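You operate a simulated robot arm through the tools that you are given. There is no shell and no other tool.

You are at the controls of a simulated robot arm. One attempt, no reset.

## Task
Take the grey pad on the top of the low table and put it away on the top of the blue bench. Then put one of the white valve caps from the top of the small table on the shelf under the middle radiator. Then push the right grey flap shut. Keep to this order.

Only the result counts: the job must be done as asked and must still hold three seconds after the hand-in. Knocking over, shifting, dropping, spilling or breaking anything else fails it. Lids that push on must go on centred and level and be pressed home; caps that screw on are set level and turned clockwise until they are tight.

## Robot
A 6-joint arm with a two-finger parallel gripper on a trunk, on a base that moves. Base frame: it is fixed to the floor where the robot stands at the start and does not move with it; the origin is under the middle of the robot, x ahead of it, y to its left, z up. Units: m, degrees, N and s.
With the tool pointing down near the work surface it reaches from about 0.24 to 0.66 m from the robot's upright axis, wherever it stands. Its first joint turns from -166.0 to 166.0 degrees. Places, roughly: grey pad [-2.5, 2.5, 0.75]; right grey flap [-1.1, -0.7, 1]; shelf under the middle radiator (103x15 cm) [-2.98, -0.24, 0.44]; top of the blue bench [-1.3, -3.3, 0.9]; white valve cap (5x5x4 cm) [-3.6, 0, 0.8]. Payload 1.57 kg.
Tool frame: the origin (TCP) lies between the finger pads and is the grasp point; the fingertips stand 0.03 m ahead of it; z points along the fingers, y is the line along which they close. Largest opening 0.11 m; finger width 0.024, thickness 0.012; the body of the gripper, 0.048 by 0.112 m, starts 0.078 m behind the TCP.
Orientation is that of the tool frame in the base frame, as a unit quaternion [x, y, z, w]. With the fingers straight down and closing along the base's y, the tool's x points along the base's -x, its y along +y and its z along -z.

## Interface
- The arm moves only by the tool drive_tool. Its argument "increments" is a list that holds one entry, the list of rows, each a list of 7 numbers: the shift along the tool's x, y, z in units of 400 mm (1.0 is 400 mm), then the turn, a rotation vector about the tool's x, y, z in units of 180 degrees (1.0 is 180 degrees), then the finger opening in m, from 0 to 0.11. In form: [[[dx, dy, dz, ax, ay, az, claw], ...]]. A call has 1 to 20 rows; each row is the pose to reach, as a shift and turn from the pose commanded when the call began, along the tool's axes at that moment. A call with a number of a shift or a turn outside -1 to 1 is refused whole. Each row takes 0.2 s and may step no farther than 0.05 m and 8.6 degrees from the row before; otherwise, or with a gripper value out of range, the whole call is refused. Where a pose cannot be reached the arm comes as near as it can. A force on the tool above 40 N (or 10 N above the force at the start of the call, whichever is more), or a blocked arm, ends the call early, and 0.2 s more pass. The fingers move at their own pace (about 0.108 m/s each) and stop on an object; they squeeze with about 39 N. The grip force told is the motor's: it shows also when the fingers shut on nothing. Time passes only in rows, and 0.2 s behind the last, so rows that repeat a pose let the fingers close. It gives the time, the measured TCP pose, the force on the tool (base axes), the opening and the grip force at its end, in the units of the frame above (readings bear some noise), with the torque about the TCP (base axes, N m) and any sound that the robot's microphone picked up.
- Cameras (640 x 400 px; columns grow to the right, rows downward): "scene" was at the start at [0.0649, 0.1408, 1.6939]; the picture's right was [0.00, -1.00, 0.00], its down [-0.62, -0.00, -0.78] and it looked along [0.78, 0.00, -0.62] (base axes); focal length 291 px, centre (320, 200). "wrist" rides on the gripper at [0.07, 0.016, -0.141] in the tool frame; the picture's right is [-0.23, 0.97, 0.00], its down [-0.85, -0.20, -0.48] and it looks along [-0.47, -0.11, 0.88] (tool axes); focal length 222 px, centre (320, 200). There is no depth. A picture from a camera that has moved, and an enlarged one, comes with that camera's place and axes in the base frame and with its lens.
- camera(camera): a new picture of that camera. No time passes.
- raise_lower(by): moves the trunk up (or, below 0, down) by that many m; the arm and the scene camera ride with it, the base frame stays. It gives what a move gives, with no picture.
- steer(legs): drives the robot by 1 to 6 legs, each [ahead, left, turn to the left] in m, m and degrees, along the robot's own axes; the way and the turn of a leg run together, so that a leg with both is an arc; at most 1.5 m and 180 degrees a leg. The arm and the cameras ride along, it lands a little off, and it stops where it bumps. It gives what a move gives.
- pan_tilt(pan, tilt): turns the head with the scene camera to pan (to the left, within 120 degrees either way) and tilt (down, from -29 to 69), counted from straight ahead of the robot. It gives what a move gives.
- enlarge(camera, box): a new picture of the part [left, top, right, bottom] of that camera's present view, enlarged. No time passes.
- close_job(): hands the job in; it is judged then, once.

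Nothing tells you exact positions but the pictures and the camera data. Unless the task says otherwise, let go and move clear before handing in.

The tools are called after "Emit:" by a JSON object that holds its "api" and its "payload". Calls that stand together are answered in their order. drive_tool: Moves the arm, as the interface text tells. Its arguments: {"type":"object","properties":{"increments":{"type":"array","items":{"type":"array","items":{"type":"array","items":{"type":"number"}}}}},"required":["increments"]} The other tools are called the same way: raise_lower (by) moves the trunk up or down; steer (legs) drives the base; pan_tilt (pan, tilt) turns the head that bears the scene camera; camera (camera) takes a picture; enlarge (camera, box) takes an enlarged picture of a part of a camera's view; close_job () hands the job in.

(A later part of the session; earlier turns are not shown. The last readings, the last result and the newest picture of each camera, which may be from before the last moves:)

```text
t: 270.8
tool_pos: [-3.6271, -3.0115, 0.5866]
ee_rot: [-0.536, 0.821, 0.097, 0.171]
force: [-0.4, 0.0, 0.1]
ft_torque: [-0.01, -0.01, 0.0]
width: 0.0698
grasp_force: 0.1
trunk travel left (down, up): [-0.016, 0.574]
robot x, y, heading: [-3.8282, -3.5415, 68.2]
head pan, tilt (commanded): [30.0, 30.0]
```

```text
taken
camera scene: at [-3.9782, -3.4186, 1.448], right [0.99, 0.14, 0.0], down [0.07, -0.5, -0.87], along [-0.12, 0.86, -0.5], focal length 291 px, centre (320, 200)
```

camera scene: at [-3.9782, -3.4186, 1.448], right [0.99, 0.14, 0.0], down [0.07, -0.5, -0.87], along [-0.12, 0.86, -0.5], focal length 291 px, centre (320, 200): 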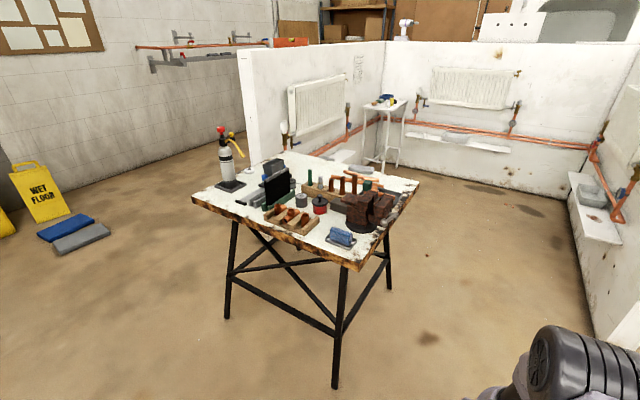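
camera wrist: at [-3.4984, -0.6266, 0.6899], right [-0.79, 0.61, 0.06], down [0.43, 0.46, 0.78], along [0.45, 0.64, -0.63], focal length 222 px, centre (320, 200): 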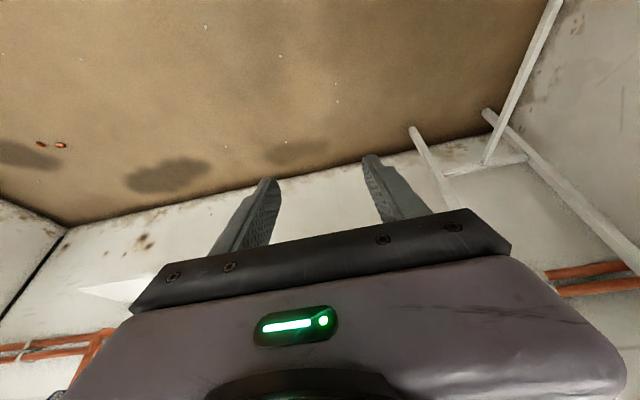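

Everything is undisturbed. Raising the trunk in two steps and sliding left along the aisle, then diagonally past the floor pads.

Emit:
{"api": "raise_lower", "payload": {"by": 0.4}}

Emit:
{"api": "raise_lower", "payload": {"by": 0.15}}

Emit:
{"api": "steer", "payload": {"legs": [[-0.035, 0.75, 0], [-0.035, 0.75, 0]]}}

Emit:
{"api": "pan_tilt", "payload": {"pan": 40, "tilt": 35}}

Emit:
{"api": "camera", "payload": {"camera": "scene"}}

```text
t: 274.6
tool_pos: [-3.6273, -3.0116, 0.9873]
ee_rot: [-0.535, 0.821, 0.096, 0.171]
force: [0.2, -0.1, 0.1]
ft_torque: [0.0, 0.01, 0.02]
width: 0.07
grasp_force: 0.1
trunk travel left (down, up): [-0.416, 0.174]
robot x, y, heading: [-3.826, -3.5446, 68.0]
head pan, tilt (commanded): [30.0, 30.0]
```

```text
t: 276.4
tool_pos: [-3.6265, -3.0126, 1.1378]
ee_rot: [-0.535, 0.821, 0.097, 0.172]
force: [0.9, 0.9, -0.4]
ft_torque: [0.02, 0.0, 0.01]
width: 0.0699
grasp_force: 0.1
trunk travel left (down, up): [-0.566, 0.024]
robot x, y, heading: [-3.8284, -3.5439, 68.1]
head pan, tilt (commanded): [30.0, 30.0]
```

```text
t: 284.1
tool_pos: [-5.0567, -2.5189, 1.1369]
ee_rot: [-0.541, 0.818, 0.098, 0.171]
force: [-0.5, 0.2, 0.5]
ft_torque: [0.01, 0.0, 0.0]
width: 0.0701
grasp_force: 0.0
trunk travel left (down, up): [-0.566, 0.024]
robot x, y, heading: [-5.2538, -3.0517, 68.6]
head pan, tilt (commanded): [30.0, 30.0]
```

```text
t: 284.8
tool_pos: [-5.0555, -2.5197, 1.1357]
ee_rot: [-0.54, 0.818, 0.099, 0.171]
force: [-0.3, 0.7, 0.6]
ft_torque: [-0.02, -0.01, -0.05]
width: 0.0697
grasp_force: 0.0
trunk travel left (down, up): [-0.566, 0.024]
robot x, y, heading: [-5.2516, -3.0531, 68.4]
head pan, tilt (commanded): [40.0, 35.0]
```

```text
taken
camera scene: at [-5.418, -2.934, 1.9902], right [0.95, 0.32, 0.0], down [0.18, -0.54, -0.82], along [-0.26, 0.78, -0.57], focal length 291 px, centre (320, 200)
```

scene: 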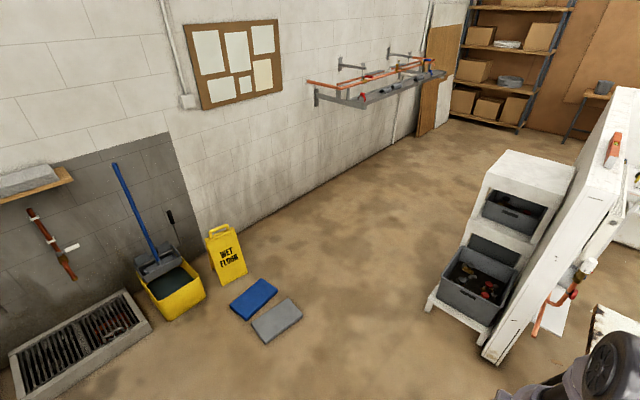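

Map confirmed. Passing between rack and floor pads.

Emit:
{"api": "steer", "payload": {"legs": [[0.636, 0.462, 0], [0.723, 0.411, 0], [0.565, 0.27, 0]]}}

Emit:
{"api": "steer", "payload": {"legs": [[1.1, 0.0, 0], [1.1, 0.0, 0]]}}

Emit:
{"api": "pan_tilt", "payload": {"pan": 0, "tilt": 30}}

Emit:
{"api": "camera", "payload": {"camera": "scene"}}

```text
t: 296.3
tool_pos: [-5.4579, -0.2869, 1.1379]
ee_rot: [-0.549, 0.812, 0.101, 0.17]
force: [-0.1, -0.2, -0.6]
ft_torque: [-0.01, 0.03, -0.05]
width: 0.07
grasp_force: 0.1
trunk travel left (down, up): [-0.566, 0.024]
robot x, y, heading: [-5.6395, -0.8223, 69.9]
head pan, tilt (commanded): [40.0, 35.0]
```

```text
t: 307.3
tool_pos: [-4.7471, 1.8271, 1.1371]
ee_rot: [-0.559, 0.806, 0.103, 0.168]
force: [0.1, 1.1, 0.0]
ft_torque: [0.01, 0.01, 0.0]
width: 0.07
grasp_force: 0.0
trunk travel left (down, up): [-0.566, 0.024]
robot x, y, heading: [-4.917, 1.2876, 71.3]
head pan, tilt (commanded): [40.0, 35.0]
```

```text
t: 308.4
tool_pos: [-4.7463, 1.8268, 1.1368]
ee_rot: [-0.559, 0.805, 0.102, 0.169]
force: [-0.3, 0.1, 0.2]
ft_torque: [0.02, 0.02, 0.02]
width: 0.07
grasp_force: 0.1
trunk travel left (down, up): [-0.566, 0.024]
robot x, y, heading: [-4.9151, 1.2886, 71.3]
head pan, tilt (commanded): [0.0, 30.0]
```

```text
taken
camera scene: at [-5.0277, 1.3989, 1.998], right [0.95, -0.32, 0.0], down [-0.16, -0.47, -0.87], along [0.28, 0.82, -0.5], focal length 291 px, centre (320, 200)
```

scene: 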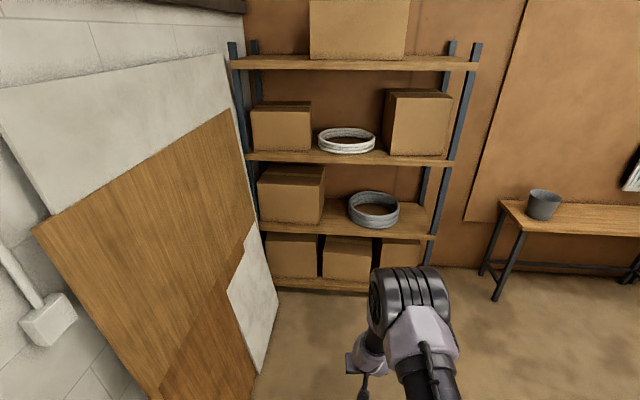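

I'm past the booth. Turning right and driving back along the open floor toward the starting area.

Emit:
{"api": "steer", "payload": {"legs": [[0, 0, -96]]}}

Emit:
{"api": "steer", "payload": {"legs": [[0.8, 0.56, 0], [0.8, 0.5, 0], [1.2, -0.05, 0]]}}

Emit:
{"api": "pan_tilt", "payload": {"pan": 0, "tilt": 25}}

Emit:
{"api": "camera", "payload": {"camera": "scene"}}

```text
t: 312.7
tool_pos: [-4.3889, 1.0802, 1.1373]
ee_rot: [0.207, 0.958, -0.054, 0.19]
force: [0.0, -0.9, -0.2]
ft_torque: [0.0, 0.0, 0.01]
width: 0.0696
grasp_force: 0.0
trunk travel left (down, up): [-0.566, 0.024]
robot x, y, heading: [-4.9172, 1.286, -22.4]
head pan, tilt (commanded): [0.0, 30.0]
```

```text
t: 328.1
tool_pos: [-1.4141, 0.9195, 1.1364]
ee_rot: [0.21, 0.957, -0.054, 0.19]
force: [-0.5, -0.1, 0.5]
ft_torque: [-0.05, 0.03, 0.02]
width: 0.0701
grasp_force: 0.1
trunk travel left (down, up): [-0.566, 0.024]
robot x, y, heading: [-1.9416, 1.1328, -23.4]
head pan, tilt (commanded): [0.0, 30.0]
```

```text
t: 328.7
tool_pos: [-1.415, 0.9187, 1.1373]
ee_rot: [0.211, 0.957, -0.055, 0.189]
force: [0.6, 0.5, 0.0]
ft_torque: [0.0, 0.0, -0.01]
width: 0.0701
grasp_force: 0.0
trunk travel left (down, up): [-0.566, 0.024]
robot x, y, heading: [-1.9446, 1.1288, -22.9]
head pan, tilt (commanded): [0.0, 25.0]
```

```text
taken
camera scene: at [-1.8211, 1.2302, 2.006], right [-0.39, -0.92, 0.0], down [-0.39, 0.17, -0.91], along [0.83, -0.35, -0.42], focal length 291 px, centre (320, 200)
```

scene: 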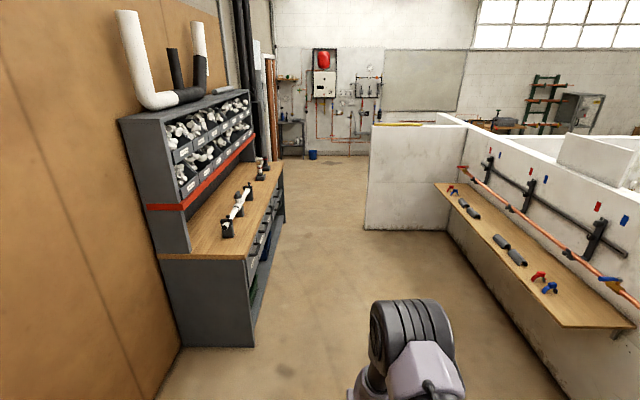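

The flap bench is to the right. Driving up alongside it and turning to face the wall.

Emit:
{"api": "steer", "payload": {"legs": [[1.35, -0.15, 0], [0, 0, -92]]}}

Emit:
{"api": "pan_tilt", "payload": {"pan": 0, "tilt": 35}}

Emit:
{"api": "camera", "payload": {"camera": "scene"}}

Emit:
{"api": "camera", "payload": {"camera": "wrist"}}

```text
t: 339.4
tool_pos: [-1.0096, -0.0476, 1.1373]
ee_rot: [0.842, 0.503, -0.175, 0.091]
force: [-1.0, -0.3, 0.0]
ft_torque: [-0.01, 0.03, -0.03]
width: 0.0701
grasp_force: 0.0
trunk travel left (down, up): [-0.566, 0.024]
robot x, y, heading: [-0.7641, 0.4658, -116.6]
head pan, tilt (commanded): [0.0, 25.0]
```

```text
t: 340.1
tool_pos: [-1.0082, -0.0474, 1.1372]
ee_rot: [0.841, 0.503, -0.174, 0.091]
force: [0.0, 0.2, 0.4]
ft_torque: [-0.01, 0.01, -0.01]
width: 0.0699
grasp_force: 0.1
trunk travel left (down, up): [-0.566, 0.024]
robot x, y, heading: [-0.7663, 0.4639, -116.6]
head pan, tilt (commanded): [0.0, 35.0]
```

```text
taken
camera scene: at [-0.6727, 0.3424, 1.9903], right [-0.89, 0.45, 0.0], down [0.26, 0.51, -0.82], along [-0.37, -0.73, -0.57], focal length 291 px, centre (320, 200)
```

scene: 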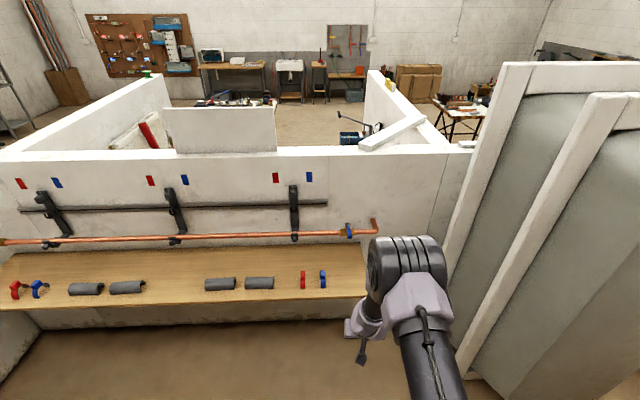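

```text
taken
camera wrist: at [-0.9355, 0.0484, 1.24], right [0.76, -0.65, 0.06], down [-0.45, -0.44, 0.78], along [-0.48, -0.62, -0.63], focal length 222 px, centre (320, 200)
```

wrist: 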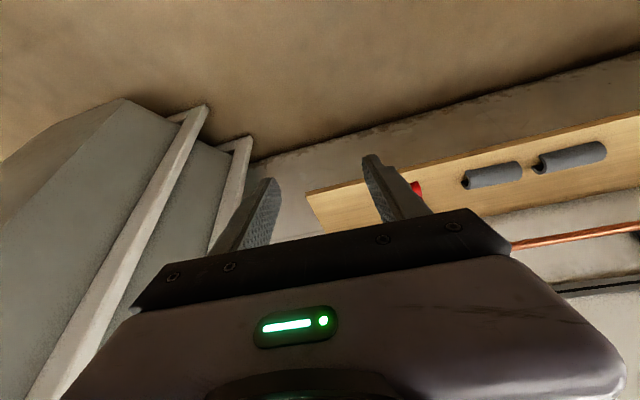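

Emit:
{"api": "enlarge", "payload": {"camera": "scene", "box": [240, 160, 380, 260]}}

Emit:
{"api": "enlarge", "payload": {"camera": "scene", "box": [110, 160, 250, 260]}}

Emit:
{"api": "enlarge", "payload": {"camera": "scene", "box": [0, 160, 140, 260]}}

```text
4.00 times, centred on (310, 210) of scene
camera zoom: at [-0.6727, 0.3424, 1.9903], right [-0.89, 0.45, 0.0], down [0.26, 0.51, -0.82], along [-0.37, -0.73, -0.57], focal length 1166 px, centre (360, 160)
```

zoom: 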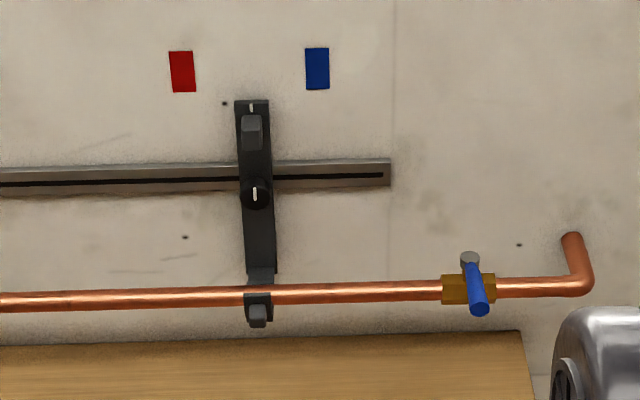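

```text
4.00 times, centred on (180, 210) of scene
camera zoom: at [-0.6727, 0.3424, 1.9903], right [-0.89, 0.45, 0.0], down [0.26, 0.51, -0.82], along [-0.37, -0.73, -0.57], focal length 1166 px, centre (880, 160)
```

zoom: 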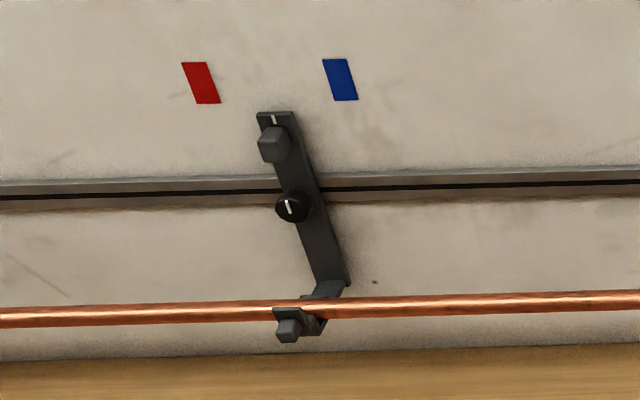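

```text
4.00 times, centred on (70, 210) of scene
camera zoom: at [-0.6727, 0.3424, 1.9903], right [-0.89, 0.45, 0.0], down [0.26, 0.51, -0.82], along [-0.37, -0.73, -0.57], focal length 1166 px, centre (1320, 160)
```

zoom: 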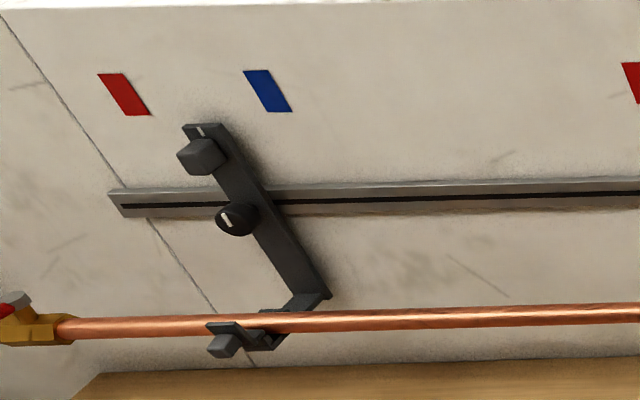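

The right bracket's lower end with a grey block near the pipe matches the flap's given position. I'll lower the trunk to get a more horizontal view of it.

Emit:
{"api": "raise_lower", "payload": {"by": -0.4}}

Emit:
{"api": "pan_tilt", "payload": {"pan": 0, "tilt": 25}}

Emit:
{"api": "camera", "payload": {"camera": "scene"}}

Emit:
{"api": "enlarge", "payload": {"camera": "scene", "box": [260, 130, 360, 200]}}

Emit:
{"api": "enlarge", "payload": {"camera": "scene", "box": [120, 130, 220, 200]}}

```text
t: 344.0
tool_pos: [-1.0098, -0.0477, 0.7371]
ee_rot: [0.842, 0.502, -0.176, 0.09]
force: [-0.7, -1.2, 0.9]
ft_torque: [0.02, 0.03, 0.0]
width: 0.07
grasp_force: 0.1
trunk travel left (down, up): [-0.166, 0.424]
robot x, y, heading: [-0.7718, 0.464, -116.7]
head pan, tilt (commanded): [0.0, 35.0]
```

```text
t: 344.7
tool_pos: [-1.0084, -0.0472, 0.7371]
ee_rot: [0.841, 0.503, -0.175, 0.09]
force: [0.3, 0.1, 0.2]
ft_torque: [0.03, 0.01, -0.01]
width: 0.07
grasp_force: 0.0
trunk travel left (down, up): [-0.166, 0.424]
robot x, y, heading: [-0.7666, 0.4682, -116.2]
head pan, tilt (commanded): [0.0, 25.0]
```

```text
taken
camera scene: at [-0.6745, 0.3387, 1.606], right [-0.89, 0.45, 0.0], down [0.19, 0.38, -0.91], along [-0.41, -0.81, -0.42], focal length 291 px, centre (320, 200)
```

scene: 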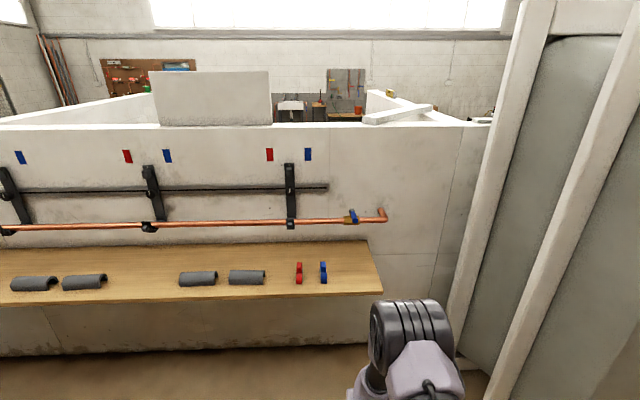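

```text
5.71 times, centred on (310, 165) of scene
camera zoom: at [-0.6745, 0.3387, 1.606], right [-0.89, 0.45, 0.0], down [0.19, 0.38, -0.91], along [-0.41, -0.81, -0.42], focal length 1665 px, centre (377, 400)
```

zoom: 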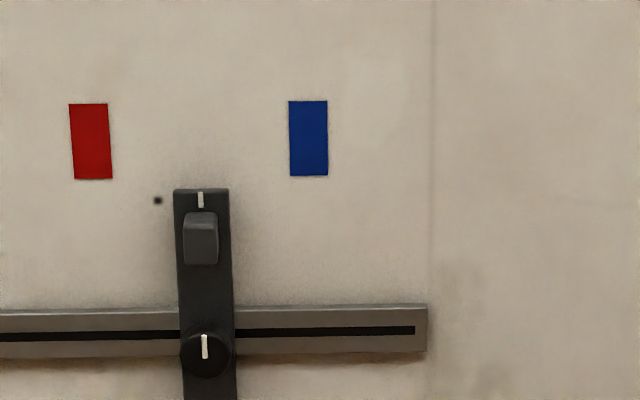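

```text
5.71 times, centred on (170, 165) of scene
camera zoom: at [-0.6745, 0.3387, 1.606], right [-0.89, 0.45, 0.0], down [0.19, 0.38, -0.91], along [-0.41, -0.81, -0.42], focal length 1665 px, centre (1177, 400)
```

zoom: 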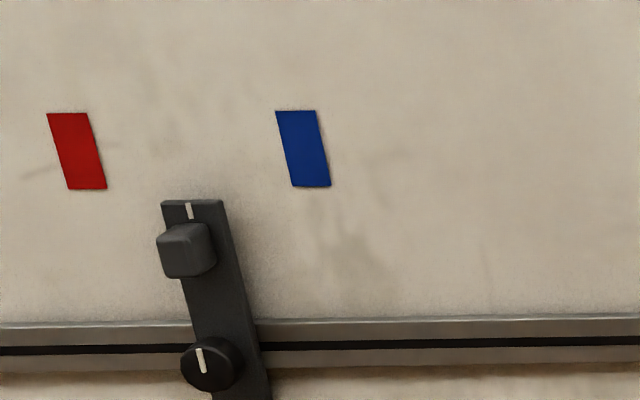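

Emit:
{"api": "enlarge", "payload": {"camera": "scene", "box": [260, 190, 330, 245]}}

Emit:
{"api": "enlarge", "payload": {"camera": "scene", "box": [115, 190, 185, 245]}}

Emit:
{"api": "enlarge", "payload": {"camera": "scene", "box": [0, 150, 70, 245]}}

```text
7.27 times, centred on (295, 218) of scene
camera zoom: at [-0.6745, 0.3387, 1.606], right [-0.89, 0.45, 0.0], down [0.19, 0.38, -0.91], along [-0.41, -0.81, -0.42], focal length 2119 px, centre (502, 73)
```

zoom: 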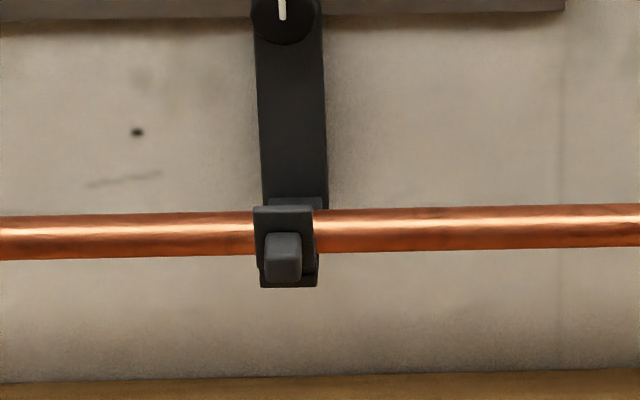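

```text
7.27 times, centred on (150, 218) of scene
camera zoom: at [-0.6745, 0.3387, 1.606], right [-0.89, 0.45, 0.0], down [0.19, 0.38, -0.91], along [-0.41, -0.81, -0.42], focal length 2119 px, centre (1556, 73)
```

zoom: 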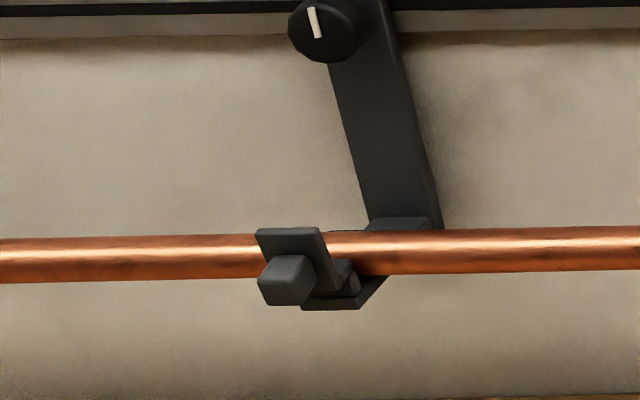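

```text
4.21 times, centred on (35, 198) of scene
camera zoom: at [-0.6745, 0.3387, 1.606], right [-0.89, 0.45, 0.0], down [0.19, 0.38, -0.91], along [-0.41, -0.81, -0.42], focal length 1227 px, centre (1520, 210)
```

zoom: 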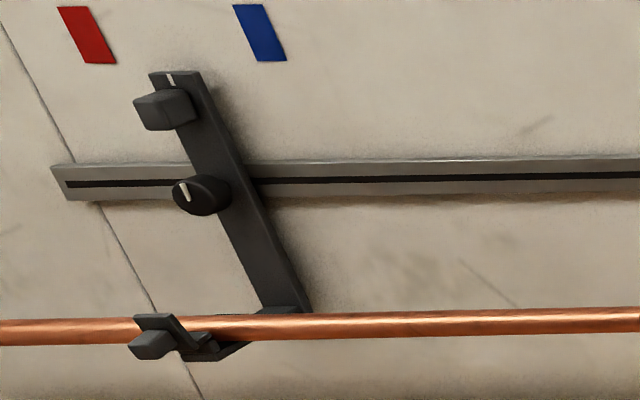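

The lower clip ("flap") stands in front of the pipe with a grey tab. I'll raise the tool with the arm, close the fingers, and take a side view of the clip before pushing.

Emit:
{"api": "drive_tool", "payload": {"increments": [[[-0.04, -0.0026, -0.096, 0, 0, 0, 0.05], [-0.08, -0.005, -0.192, 0, 0, 0, 0.03], [-0.12, -0.0077, -0.288, 0, 0, 0, 0.01], [-0.16, -0.01, -0.384, 0, 0, 0, 0.0], [-0.2, -0.0128, -0.48, 0, 0, 0, 0.0], [-0.24, -0.0154, -0.575, 0, 0, 0, 0.0]]]}}

Emit:
{"api": "steer", "payload": {"legs": [[0.25, 0.69, 0]]}}

Emit:
{"api": "pan_tilt", "payload": {"pan": -45, "tilt": 35}}

Emit:
{"api": "camera", "payload": {"camera": "scene"}}

```text
t: 346.1
tool_pos: [-1.0079, -0.049, 0.9891]
ee_rot: [0.841, 0.503, -0.176, 0.092]
force: [0.5, 0.3, 0.9]
ft_torque: [-0.05, 0.01, 0.02]
width: 0.0001
grasp_force: 21.1
trunk travel left (down, up): [-0.166, 0.424]
robot x, y, heading: [-0.7641, 0.4664, -116.9]
head pan, tilt (commanded): [0.0, 25.0]
```

```text
t: 350.1
tool_pos: [-0.5116, -0.5801, 0.9882]
ee_rot: [0.843, 0.501, -0.176, 0.09]
force: [-0.8, 0.3, 0.0]
ft_torque: [0.03, 0.04, 0.02]
width: 0.0
grasp_force: 21.8
trunk travel left (down, up): [-0.166, 0.424]
robot x, y, heading: [-0.2708, -0.0676, -116.9]
head pan, tilt (commanded): [0.0, 25.0]
```

```text
t: 351.2
tool_pos: [-0.5112, -0.5803, 0.9879]
ee_rot: [0.842, 0.501, -0.175, 0.09]
force: [0.8, -0.5, -0.5]
ft_torque: [-0.01, -0.03, 0.02]
width: 0.0002
grasp_force: 21.2
trunk travel left (down, up): [-0.166, 0.424]
robot x, y, heading: [-0.2724, -0.0679, -116.8]
head pan, tilt (commanded): [-45.0, 35.0]
```

```text
taken
camera scene: at [-0.2191, -0.1401, 1.5903], right [-0.31, 0.95, 0.0], down [0.54, 0.18, -0.82], along [-0.78, -0.26, -0.57], focal length 291 px, centre (320, 200)
```

scene: 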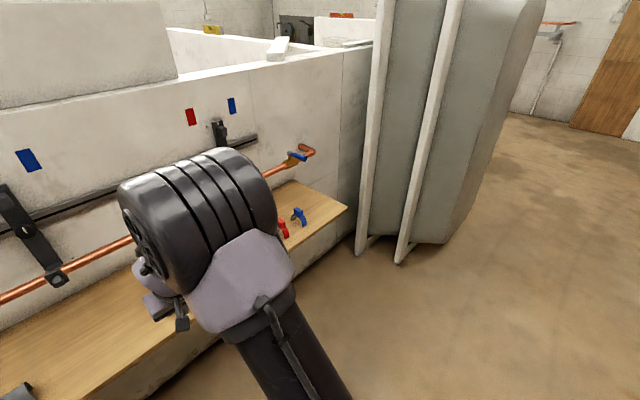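

The arm blocks the view from this side; I'll view from the other side (robot to the right of the flap, head panned left).

Emit:
{"api": "steer", "payload": {"legs": [[0.0, -0.93, 0]]}}

Emit:
{"api": "pan_tilt", "payload": {"pan": 35, "tilt": 35}}

Emit:
{"api": "camera", "payload": {"camera": "scene"}}

```text
t: 356.1
tool_pos: [-1.3499, -0.1677, 0.9881]
ee_rot: [0.838, 0.508, -0.175, 0.092]
force: [0.6, -0.4, -0.1]
ft_torque: [0.01, -0.01, 0.02]
width: 0.0
grasp_force: 21.5
trunk travel left (down, up): [-0.166, 0.424]
robot x, y, heading: [-1.1159, 0.3479, -115.7]
head pan, tilt (commanded): [-45.0, 35.0]
```

```text
t: 357.6
tool_pos: [-1.3502, -0.1683, 0.9878]
ee_rot: [0.838, 0.509, -0.174, 0.092]
force: [0.1, 0.4, -0.1]
ft_torque: [0.01, -0.01, 0.02]
width: 0.0
grasp_force: 20.8
trunk travel left (down, up): [-0.166, 0.424]
robot x, y, heading: [-1.1196, 0.352, -115.8]
head pan, tilt (commanded): [35.0, 35.0]
```

```text
taken
camera scene: at [-0.9689, 0.2209, 1.5902], right [-0.99, -0.16, 0.0], down [-0.09, 0.57, -0.82], along [0.13, -0.81, -0.57], focal length 291 px, centre (320, 200)
```

scene: 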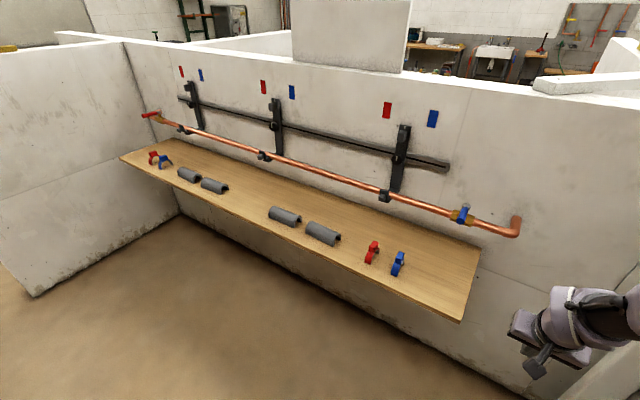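

Emit:
{"api": "enlarge", "payload": {"camera": "scene", "box": [350, 100, 450, 220]}}

Emit:
{"api": "enlarge", "payload": {"camera": "scene", "box": [365, 175, 405, 210]}}

Emit:
{"api": "enlarge", "payload": {"camera": "scene", "box": [245, 130, 285, 170]}}

Emit:
{"api": "enlarge", "payload": {"camera": "scene", "box": [160, 100, 210, 150]}}

```text
3.33 times, centred on (400, 160) of scene
camera zoom: at [-0.9689, 0.2209, 1.5902], right [-0.99, -0.16, 0.0], down [-0.09, 0.57, -0.82], along [0.13, -0.81, -0.57], focal length 971 px, centre (53, 333)
```

zoom: 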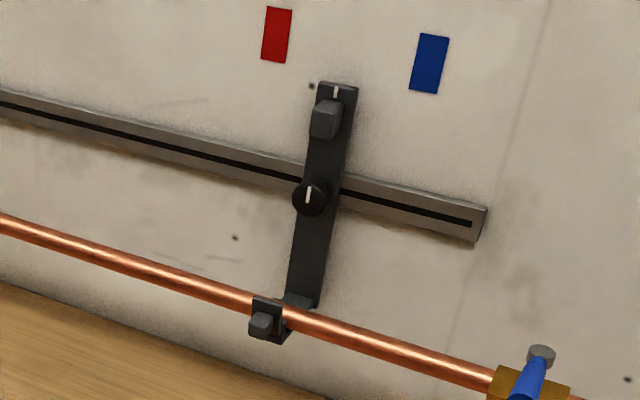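

```text
11.43 times, centred on (385, 192) of scene
camera zoom: at [-0.9689, 0.2209, 1.5902], right [-0.99, -0.16, 0.0], down [-0.09, 0.57, -0.82], along [0.13, -0.81, -0.57], focal length 3330 px, centre (-423, 286)
```

zoom: 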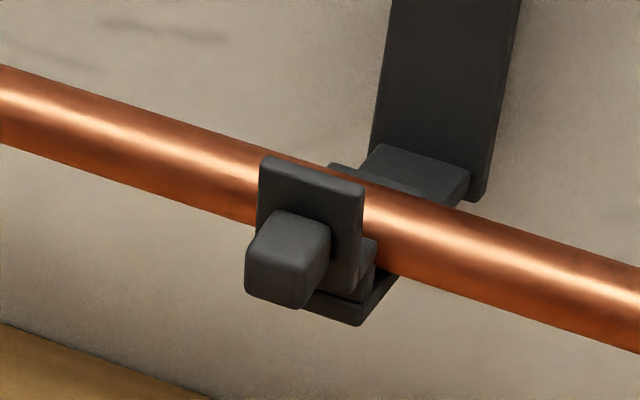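

```text
10.00 times, centred on (265, 150) of scene
camera zoom: at [-0.9689, 0.2209, 1.5902], right [-0.99, -0.16, 0.0], down [-0.09, 0.57, -0.82], along [0.13, -0.81, -0.57], focal length 2914 px, centre (870, 700)
```

zoom: 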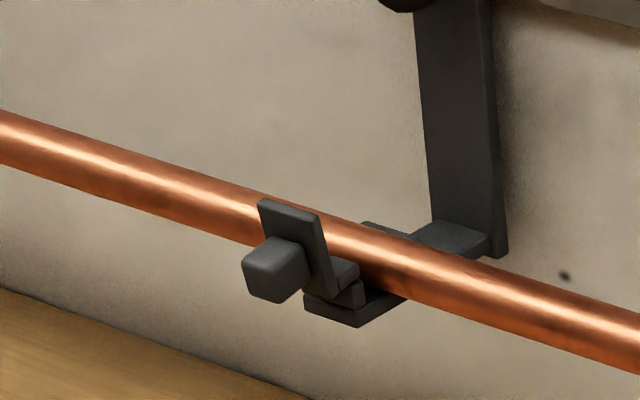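

```text
8.00 times, centred on (185, 125) of scene
camera zoom: at [-0.9689, 0.2209, 1.5902], right [-0.99, -0.16, 0.0], down [-0.09, 0.57, -0.82], along [0.13, -0.81, -0.57], focal length 2331 px, centre (1400, 800)
```

zoom: 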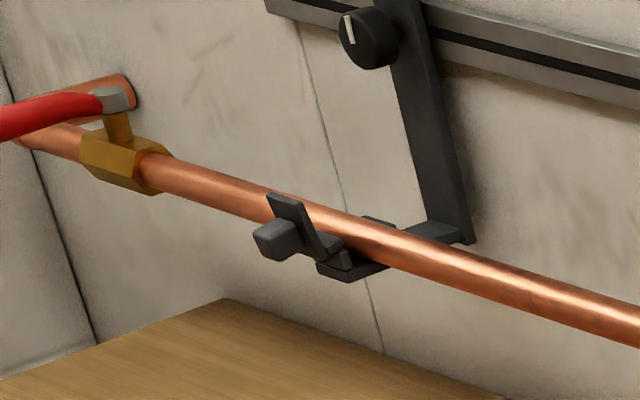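

Now it's clear: the right clip's flap leans outward in front of the pipe with a square tab; pushing the tab toward the wall closes it. I'll line the closed fingertips up in front of the tab.

Emit:
{"api": "steer", "payload": {"legs": [[0, 0.5, 0], [0.25, 0, 0]]}}

Emit:
{"api": "pan_tilt", "payload": {"pan": 0, "tilt": 40}}

Emit:
{"api": "camera", "payload": {"camera": "scene"}}

Emit:
{"api": "camera", "payload": {"camera": "wrist"}}

```text
t: 362.0
tool_pos: [-1.018, -0.6035, 0.988]
ee_rot: [0.84, 0.505, -0.175, 0.091]
force: [-0.2, 0.6, -1.3]
ft_torque: [0.01, 0.0, -0.03]
width: 0.0
grasp_force: 21.1
trunk travel left (down, up): [-0.166, 0.424]
robot x, y, heading: [-0.7808, -0.0867, -116.3]
head pan, tilt (commanded): [35.0, 35.0]
```

```text
t: 363.0
tool_pos: [-1.0185, -0.6026, 0.9872]
ee_rot: [0.84, 0.505, -0.175, 0.091]
force: [-0.1, -0.7, -0.8]
ft_torque: [0.02, 0.02, 0.0]
width: 0.0001
grasp_force: 21.5
trunk travel left (down, up): [-0.166, 0.424]
robot x, y, heading: [-0.7764, -0.0862, -116.2]
head pan, tilt (commanded): [0.0, 40.0]
```

```text
taken
camera scene: at [-0.6837, -0.2082, 1.5827], right [-0.9, 0.44, 0.0], down [0.28, 0.58, -0.77], along [-0.34, -0.69, -0.64], focal length 291 px, centre (320, 200)
```

scene: 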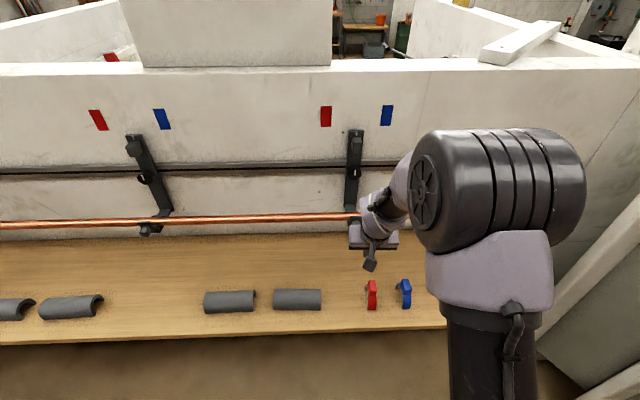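

```text
taken
camera wrist: at [-0.9455, -0.5072, 1.091], right [0.76, -0.65, 0.06], down [-0.45, -0.45, 0.78], along [-0.47, -0.62, -0.63], focal length 222 px, centre (320, 200)
```

wrist: 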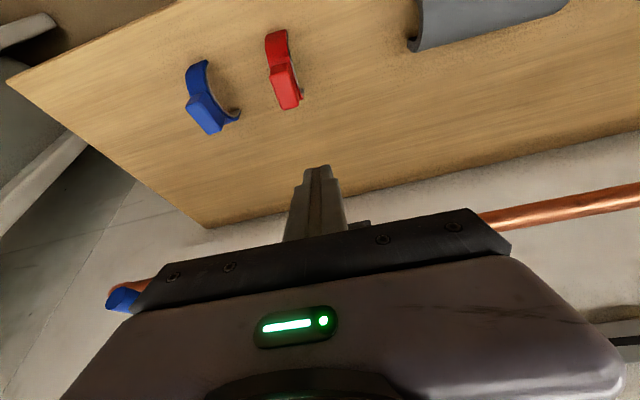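

Emit:
{"api": "enlarge", "payload": {"camera": "scene", "box": [320, 180, 420, 280]}}

Emit:
{"api": "enlarge", "payload": {"camera": "wrist", "box": [260, 150, 420, 250]}}

Emit:
{"api": "pan_tilt", "payload": {"pan": -10, "tilt": 45}}

Emit:
{"api": "enlarge", "payload": {"camera": "scene", "box": [260, 120, 400, 260]}}

```text
4.00 times, centred on (370, 230) of scene
camera zoom: at [-0.6837, -0.2082, 1.5827], right [-0.9, 0.44, 0.0], down [0.28, 0.58, -0.77], along [-0.34, -0.69, -0.64], focal length 1166 px, centre (120, 80)
```

zoom: 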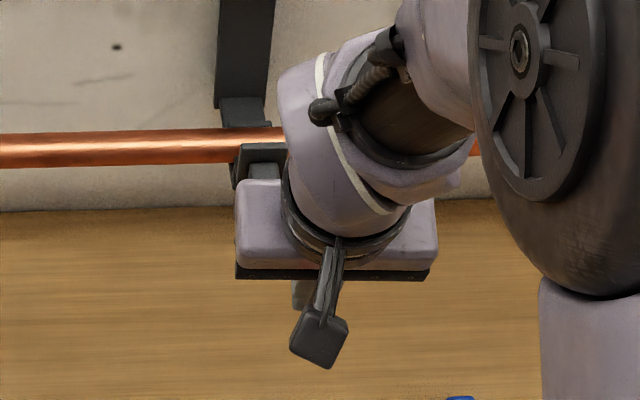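

```text
4.00 times, centred on (340, 200) of wrist
camera zoom: at [-0.9455, -0.5072, 1.091], right [0.76, -0.65, 0.06], down [-0.45, -0.45, 0.78], along [-0.47, -0.62, -0.63], focal length 888 px, centre (240, 200)
```

zoom: 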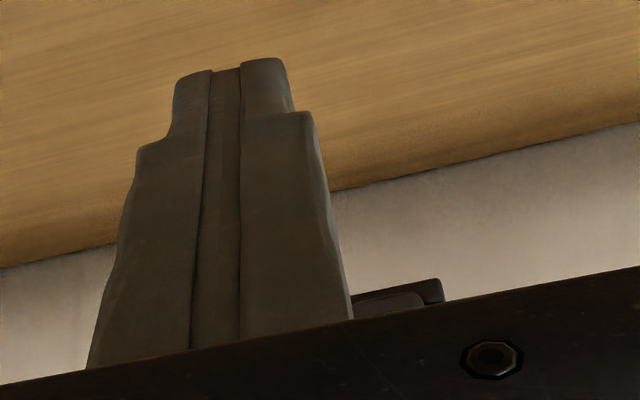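

```text
t: 363.7
tool_pos: [-1.0184, -0.6026, 0.9873]
ee_rot: [0.84, 0.504, -0.176, 0.091]
force: [-0.3, 0.7, 0.3]
ft_torque: [-0.01, 0.02, 0.01]
width: 0.0
grasp_force: 21.2
trunk travel left (down, up): [-0.166, 0.424]
robot x, y, heading: [-0.7785, -0.0912, -116.3]
head pan, tilt (commanded): [-10.0, 45.0]
```

```text
2.86 times, centred on (330, 190) of scene
camera zoom: at [-0.6942, -0.1975, 1.5754], right [-0.81, 0.59, 0.0], down [0.42, 0.57, -0.71], along [-0.42, -0.57, -0.71], focal length 833 px, centre (291, 229)
```

zoom: 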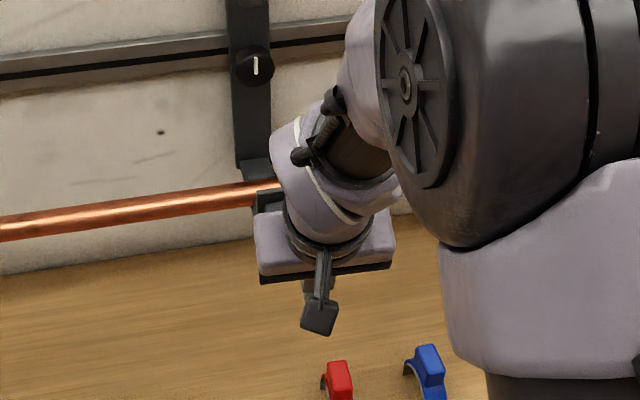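

The flap's tab is about 9 cm ahead and 2 cm to the left of the fingertips. I'll shift the base 5 cm forward and 2 cm left, then fine-tune with the arm.

Emit:
{"api": "steer", "payload": {"legs": [[0.045, 0.022, 0]]}}

Emit:
{"api": "pan_tilt", "payload": {"pan": 10, "tilt": 45}}

Emit:
{"api": "enlarge", "payload": {"camera": "scene", "box": [330, 120, 470, 260]}}

Emit:
{"api": "enlarge", "payload": {"camera": "wrist", "box": [260, 150, 420, 250]}}

```text
t: 364.6
tool_pos: [-1.0181, -0.6534, 0.9861]
ee_rot: [0.84, 0.505, -0.176, 0.091]
force: [-0.7, -1.2, 0.7]
ft_torque: [0.03, 0.02, -0.03]
width: 0.0001
grasp_force: 21.5
trunk travel left (down, up): [-0.166, 0.424]
robot x, y, heading: [-0.7791, -0.1386, -116.3]
head pan, tilt (commanded): [-10.0, 45.0]
```

```text
t: 365.5
tool_pos: [-1.0178, -0.6529, 0.9867]
ee_rot: [0.84, 0.505, -0.175, 0.091]
force: [-0.7, -0.3, -0.6]
ft_torque: [0.0, 0.0, -0.02]
width: 0.0
grasp_force: 21.2
trunk travel left (down, up): [-0.166, 0.424]
robot x, y, heading: [-0.7802, -0.1375, -116.5]
head pan, tilt (commanded): [10.0, 45.0]
```

```text
2.86 times, centred on (400, 190) of scene
camera zoom: at [-0.6685, -0.2591, 1.5754], right [-0.96, 0.28, 0.0], down [0.2, 0.68, -0.71], along [-0.2, -0.68, -0.71], focal length 833 px, centre (91, 229)
```

zoom: 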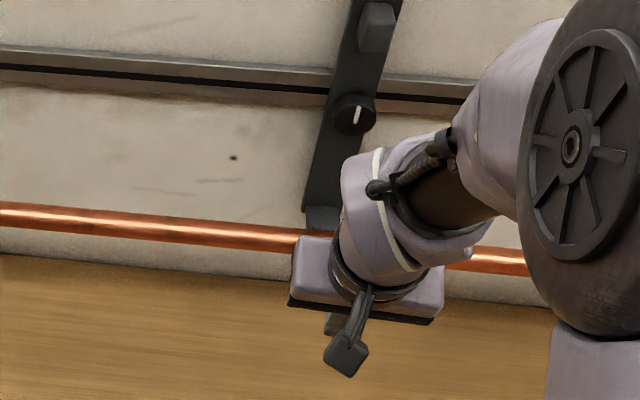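

```text
4.00 times, centred on (340, 200) of wrist
camera zoom: at [-0.945, -0.5564, 1.091], right [0.76, -0.65, 0.06], down [-0.45, -0.45, 0.78], along [-0.47, -0.62, -0.63], focal length 888 px, centre (240, 200)
```

zoom: 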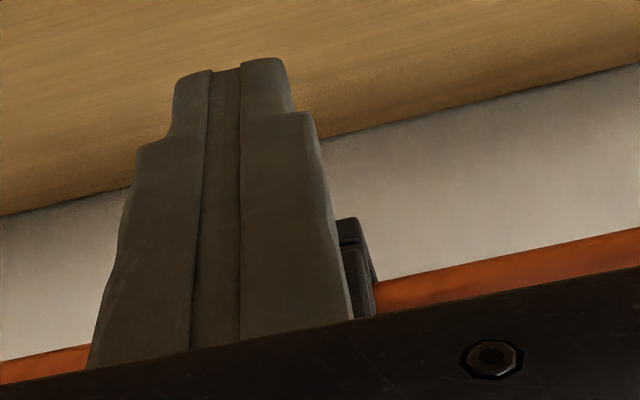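

The fingertips are aligned with the tab. Advancing toward the wall in small steps, watching force and sound.

Emit:
{"api": "drive_tool", "payload": {"increments": [[[-0.0115, 0.0008, 0.0048, 0, 0, 0, 0.0], [-0.023, 0.0016, 0.0096, 0, 0, 0, 0.0], [-0.0345, 0.0024, 0.0144, 0, 0, 0, 0.0], [-0.046, 0.0032, 0.0192, 0, 0, 0, 0.0], [-0.0575, 0.004, 0.024, 0, 0, 0, 0.0]]]}}

Emit:
{"api": "enlarge", "payload": {"camera": "scene", "box": [330, 120, 470, 260]}}

Emit:
{"api": "enlarge", "payload": {"camera": "wrist", "box": [240, 100, 440, 240]}}

```text
t: 366.7
tool_pos: [-1.0274, -0.6755, 0.9882]
ee_rot: [0.84, 0.505, -0.176, 0.091]
force: [0.4, 0.3, 0.4]
ft_torque: [0.0, 0.0, 0.02]
width: 0.0
grasp_force: 21.5
trunk travel left (down, up): [-0.166, 0.424]
robot x, y, heading: [-0.78, -0.1387, -116.4]
head pan, tilt (commanded): [10.0, 45.0]
```

```text
2.86 times, centred on (400, 190) of scene
camera zoom: at [-0.6685, -0.2592, 1.5754], right [-0.96, 0.28, 0.0], down [0.2, 0.68, -0.71], along [-0.2, -0.68, -0.71], focal length 833 px, centre (91, 229)
```

zoom: 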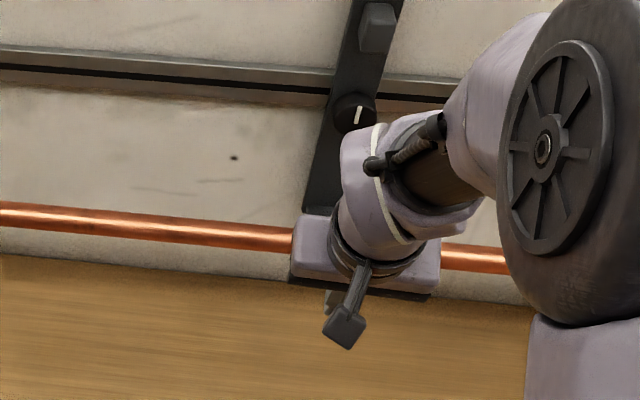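

```text
2.86 times, centred on (340, 170) of wrist
camera zoom: at [-0.9556, -0.5788, 1.091], right [0.76, -0.65, 0.06], down [-0.45, -0.45, 0.78], along [-0.47, -0.62, -0.63], focal length 635 px, centre (263, 286)
```

zoom: 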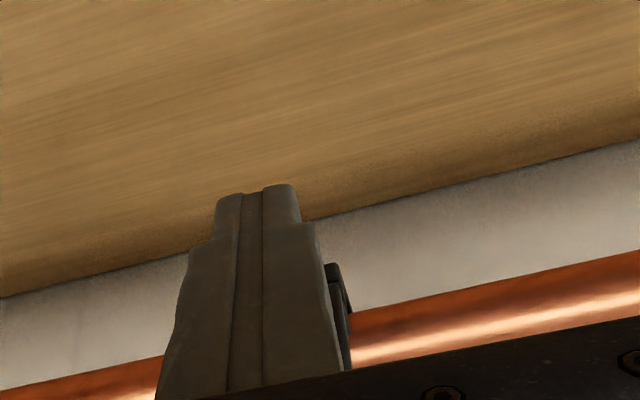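

Emit:
{"api": "drive_tool", "payload": {"increments": [[[-0.0092, 0.0006, 0.0038, 0, 0, 0, 0.0], [-0.0184, 0.0013, 0.0077, 0, 0, 0, 0.0], [-0.0276, 0.0019, 0.0115, 0, 0, 0, 0.0]]]}}

Emit:
{"api": "enlarge", "payload": {"camera": "wrist", "box": [240, 100, 440, 240]}}

```text
t: 367.5
tool_pos: [-1.0326, -0.686, 0.9885]
ee_rot: [0.84, 0.505, -0.176, 0.091]
force: [0.6, 2.1, 0.4]
ft_torque: [0.06, -0.05, -0.01]
width: 0.0002
grasp_force: 21.4
trunk travel left (down, up): [-0.166, 0.424]
robot x, y, heading: [-0.7784, -0.1393, -116.4]
head pan, tilt (commanded): [10.0, 45.0]
```

```text
2.86 times, centred on (340, 170) of wrist
camera zoom: at [-0.9603, -0.5897, 1.0913], right [0.76, -0.65, 0.06], down [-0.44, -0.45, 0.78], along [-0.47, -0.62, -0.63], focal length 635 px, centre (263, 286)
```

zoom: 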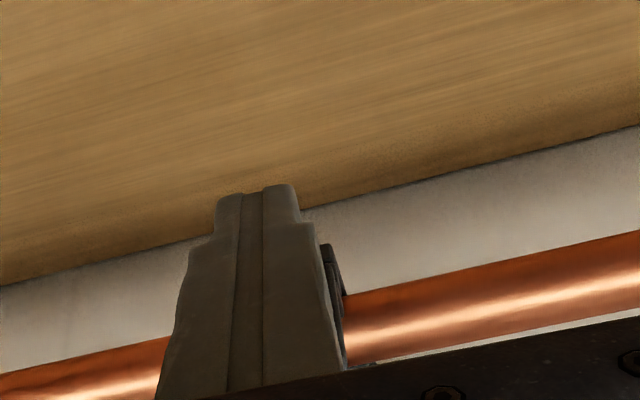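

Slight contact force appears. Continuing the push.

Emit:
{"api": "drive_tool", "payload": {"increments": [[[-0.0092, 0.0006, 0.0038, 0, 0, 0, 0.0], [-0.0184, 0.0013, 0.0077, 0, 0, 0, 0.0]]]}}

Emit:
{"api": "drive_tool", "payload": {"increments": [[[-0.0092, 0.0006, 0.0038, 0, 0, 0, 0.0], [-0.0184, 0.0013, 0.0077, 0, 0, 0, 0.0]]]}}

Emit:
{"api": "enlarge", "payload": {"camera": "wrist", "box": [240, 100, 440, 240]}}

```text
t: 368.2
tool_pos: [-1.0327, -0.6882, 0.9882]
ee_rot: [0.842, 0.504, -0.171, 0.089]
force: [10.6, 23.3, 5.6]
ft_torque: [0.39, -0.31, 0.02]
width: 0.0
grasp_force: 21.6
trunk travel left (down, up): [-0.166, 0.424]
robot x, y, heading: [-0.779, -0.1421, -116.3]
head pan, tilt (commanded): [10.0, 45.0]
stopped in row 2: the force on the tool passed its limit at 42 N (the readings are from after the stop); the commanded pose is now the measured one
```

```text
t: 368.6
tool_pos: [-1.0338, -0.688, 0.9853]
ee_rot: [0.844, 0.503, -0.168, 0.086]
force: [9.7, 21.1, 3.9]
ft_torque: [0.37, -0.33, 0.07]
width: 0.0001
grasp_force: 21.3
trunk travel left (down, up): [-0.166, 0.424]
robot x, y, heading: [-0.7798, -0.1353, -116.2]
head pan, tilt (commanded): [10.0, 45.0]
stopped in row 1: the force on the tool passed its limit at 44 N (the readings are from after the stop); the commanded pose is now the measured one
```

```text
2.86 times, centred on (340, 170) of wrist
camera zoom: at [-0.9612, -0.5928, 1.0901], right [0.76, -0.65, 0.06], down [-0.45, -0.45, 0.77], along [-0.47, -0.61, -0.64], focal length 635 px, centre (263, 286)
```

zoom: 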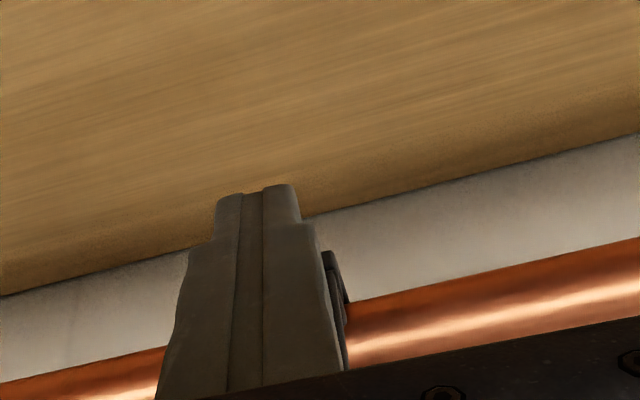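

Pushing on the block near the hinge met a firm 42 N with no motion: too little leverage there. The flap hinges at its bottom, so I'll back off, rise ~2.6 cm and push near its upper edge instead.

Emit:
{"api": "drive_tool", "payload": {"increments": [[[0.035, -0.0027, -0.0138, 0, 0, 0, 0.0], [0.0696, -0.0054, -0.0276, 0, 0, 0, 0.0], [0.0451, -0.007, -0.0893, 0, 0, 0, 0.0]]]}}

Emit:
{"api": "pan_tilt", "payload": {"pan": 25, "tilt": 45}}

Emit:
{"api": "camera", "payload": {"camera": "scene"}}

Emit:
{"api": "camera", "payload": {"camera": "wrist"}}

```text
t: 369.4
tool_pos: [-1.0243, -0.6625, 1.0132]
ee_rot: [0.842, 0.504, -0.171, 0.088]
force: [-0.4, 0.6, 0.3]
ft_torque: [0.01, -0.01, 0.03]
width: 0.0001
grasp_force: 20.9
trunk travel left (down, up): [-0.166, 0.424]
robot x, y, heading: [-0.7767, -0.138, -116.4]
head pan, tilt (commanded): [10.0, 45.0]
```

```text
t: 370.2
tool_pos: [-1.0246, -0.6628, 1.0115]
ee_rot: [0.842, 0.504, -0.171, 0.089]
force: [-0.1, 0.7, 0.1]
ft_torque: [-0.01, 0.01, 0.01]
width: 0.0
grasp_force: 21.7
trunk travel left (down, up): [-0.166, 0.424]
robot x, y, heading: [-0.7759, -0.1354, -116.5]
head pan, tilt (commanded): [25.0, 45.0]
```

```text
taken
camera scene: at [-0.6471, -0.2613, 1.5754], right [-1.0, 0.02, 0.0], down [0.02, 0.71, -0.71], along [-0.02, -0.71, -0.71], focal length 291 px, centre (320, 200)
```

scene: 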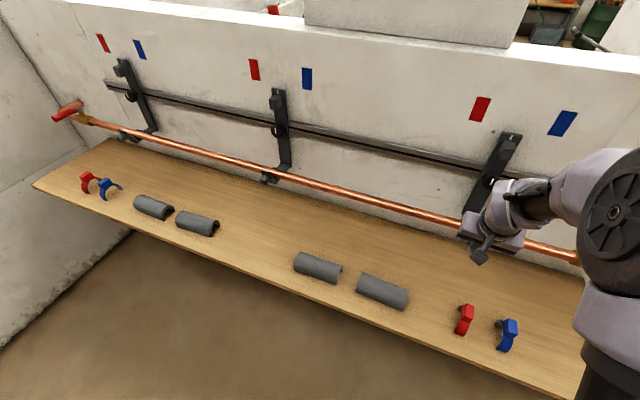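

```text
taken
camera wrist: at [-0.9515, -0.5682, 1.1161], right [0.76, -0.65, 0.06], down [-0.45, -0.45, 0.77], along [-0.47, -0.61, -0.64], focal length 222 px, centre (320, 200)
```

wrist: 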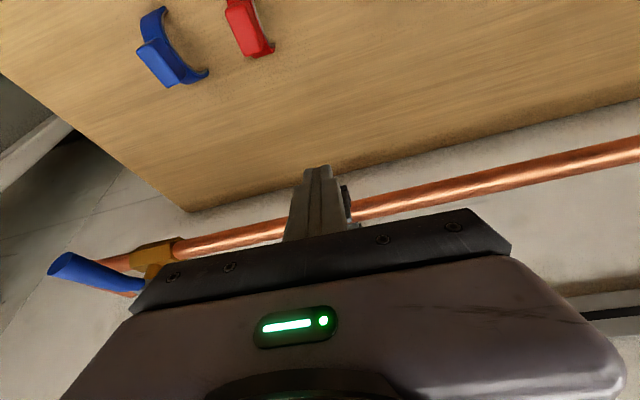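

Emit:
{"api": "enlarge", "payload": {"camera": "scene", "box": [440, 190, 530, 270]}}

Emit:
{"api": "enlarge", "payload": {"camera": "wrist", "box": [280, 150, 400, 240]}}

Emit:
{"api": "enlarge", "payload": {"camera": "scene", "box": [245, 150, 305, 200]}}

```text
5.00 times, centred on (485, 230) of scene
camera zoom: at [-0.6471, -0.2613, 1.5754], right [-1.0, 0.02, 0.0], down [0.02, 0.71, -0.71], along [-0.02, -0.71, -0.71], focal length 1457 px, centre (-505, 50)
```

zoom: 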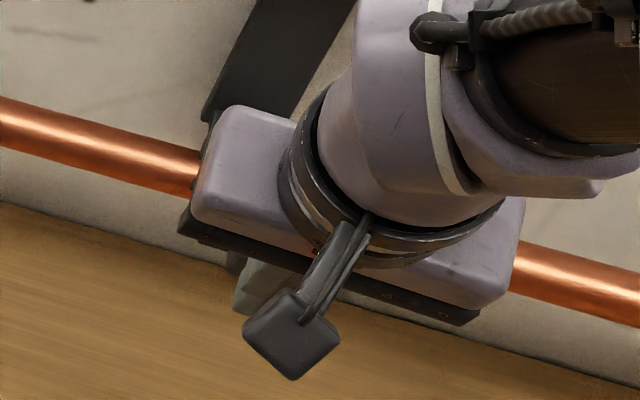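

```text
4.44 times, centred on (340, 195) of wrist
camera zoom: at [-0.9515, -0.5682, 1.1161], right [0.76, -0.65, 0.06], down [-0.45, -0.45, 0.77], along [-0.47, -0.61, -0.64], focal length 987 px, centre (231, 222)
```

zoom: 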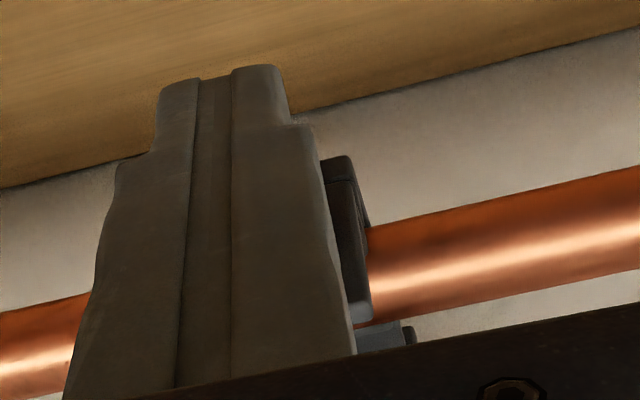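

```text
8.00 times, centred on (275, 175) of scene
camera zoom: at [-0.6471, -0.2613, 1.5754], right [-1.0, 0.02, 0.0], down [0.02, 0.71, -0.71], along [-0.02, -0.71, -0.71], focal length 2331 px, centre (680, 400)
```

zoom: 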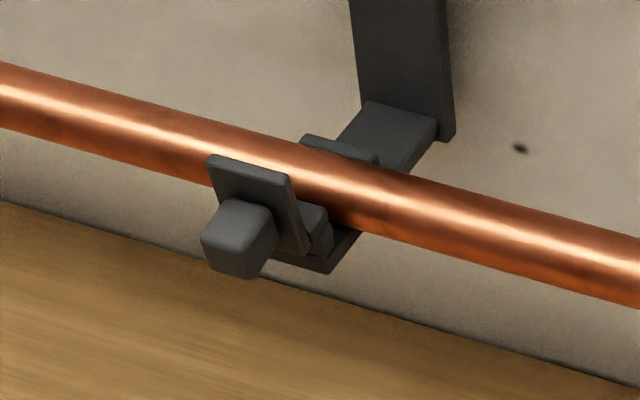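

The upper edge of the flap is near z≈1.0, so my tip at z≈0.989 should hit it just below its top. Pushing again toward the wall.

Emit:
{"api": "drive_tool", "payload": {"increments": [[[-0.0116, 0.0009, 0.0047, 0, 0, 0, 0.0], [-0.0232, 0.0018, 0.0094, 0, 0, 0, 0.0], [-0.0348, 0.0027, 0.0141, 0, 0, 0, 0.0], [-0.0464, 0.0036, 0.0188, 0, 0, 0, 0.0], [-0.058, 0.0045, 0.0235, 0, 0, 0, 0.0]]]}}

Emit:
{"api": "drive_tool", "payload": {"increments": [[[-0.0093, 0.0007, 0.0038, 0, 0, 0, 0.0], [-0.0186, 0.0014, 0.0076, 0, 0, 0, 0.0]]]}}

Emit:
{"api": "enlarge", "payload": {"camera": "wrist", "box": [280, 150, 400, 240]}}

```text
t: 371.4
tool_pos: [-1.033, -0.6862, 1.0125]
ee_rot: [0.843, 0.503, -0.171, 0.088]
force: [0.9, 0.5, 0.1]
ft_torque: [-0.01, 0.02, 0.0]
width: 0.0
grasp_force: 21.4
trunk travel left (down, up): [-0.166, 0.424]
robot x, y, heading: [-0.778, -0.1349, -116.2]
head pan, tilt (commanded): [25.0, 45.0]
```

```text
t: 372.0
tool_pos: [-1.037, -0.6923, 1.0126]
ee_rot: [0.842, 0.505, -0.17, 0.088]
force: [0.4, -0.1, -1.1]
ft_torque: [-0.03, -0.02, 0.02]
width: 0.0001
grasp_force: 21.8
trunk travel left (down, up): [-0.166, 0.424]
robot x, y, heading: [-0.7755, -0.1341, -116.3]
head pan, tilt (commanded): [25.0, 45.0]
```

```text
4.44 times, centred on (340, 195) of wrist
camera zoom: at [-0.9645, -0.5988, 1.1167], right [0.76, -0.65, 0.06], down [-0.45, -0.45, 0.77], along [-0.47, -0.61, -0.64], focal length 987 px, centre (231, 222)
```

zoom: 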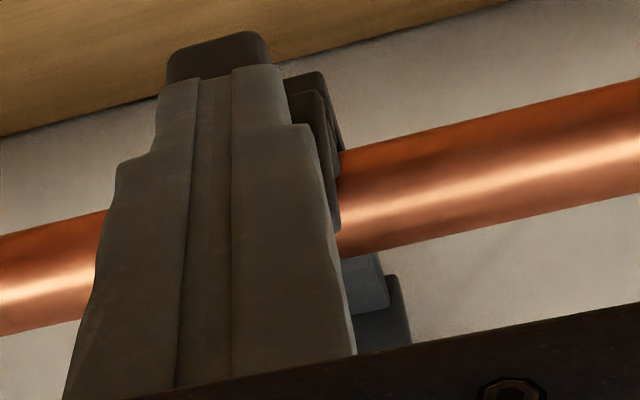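

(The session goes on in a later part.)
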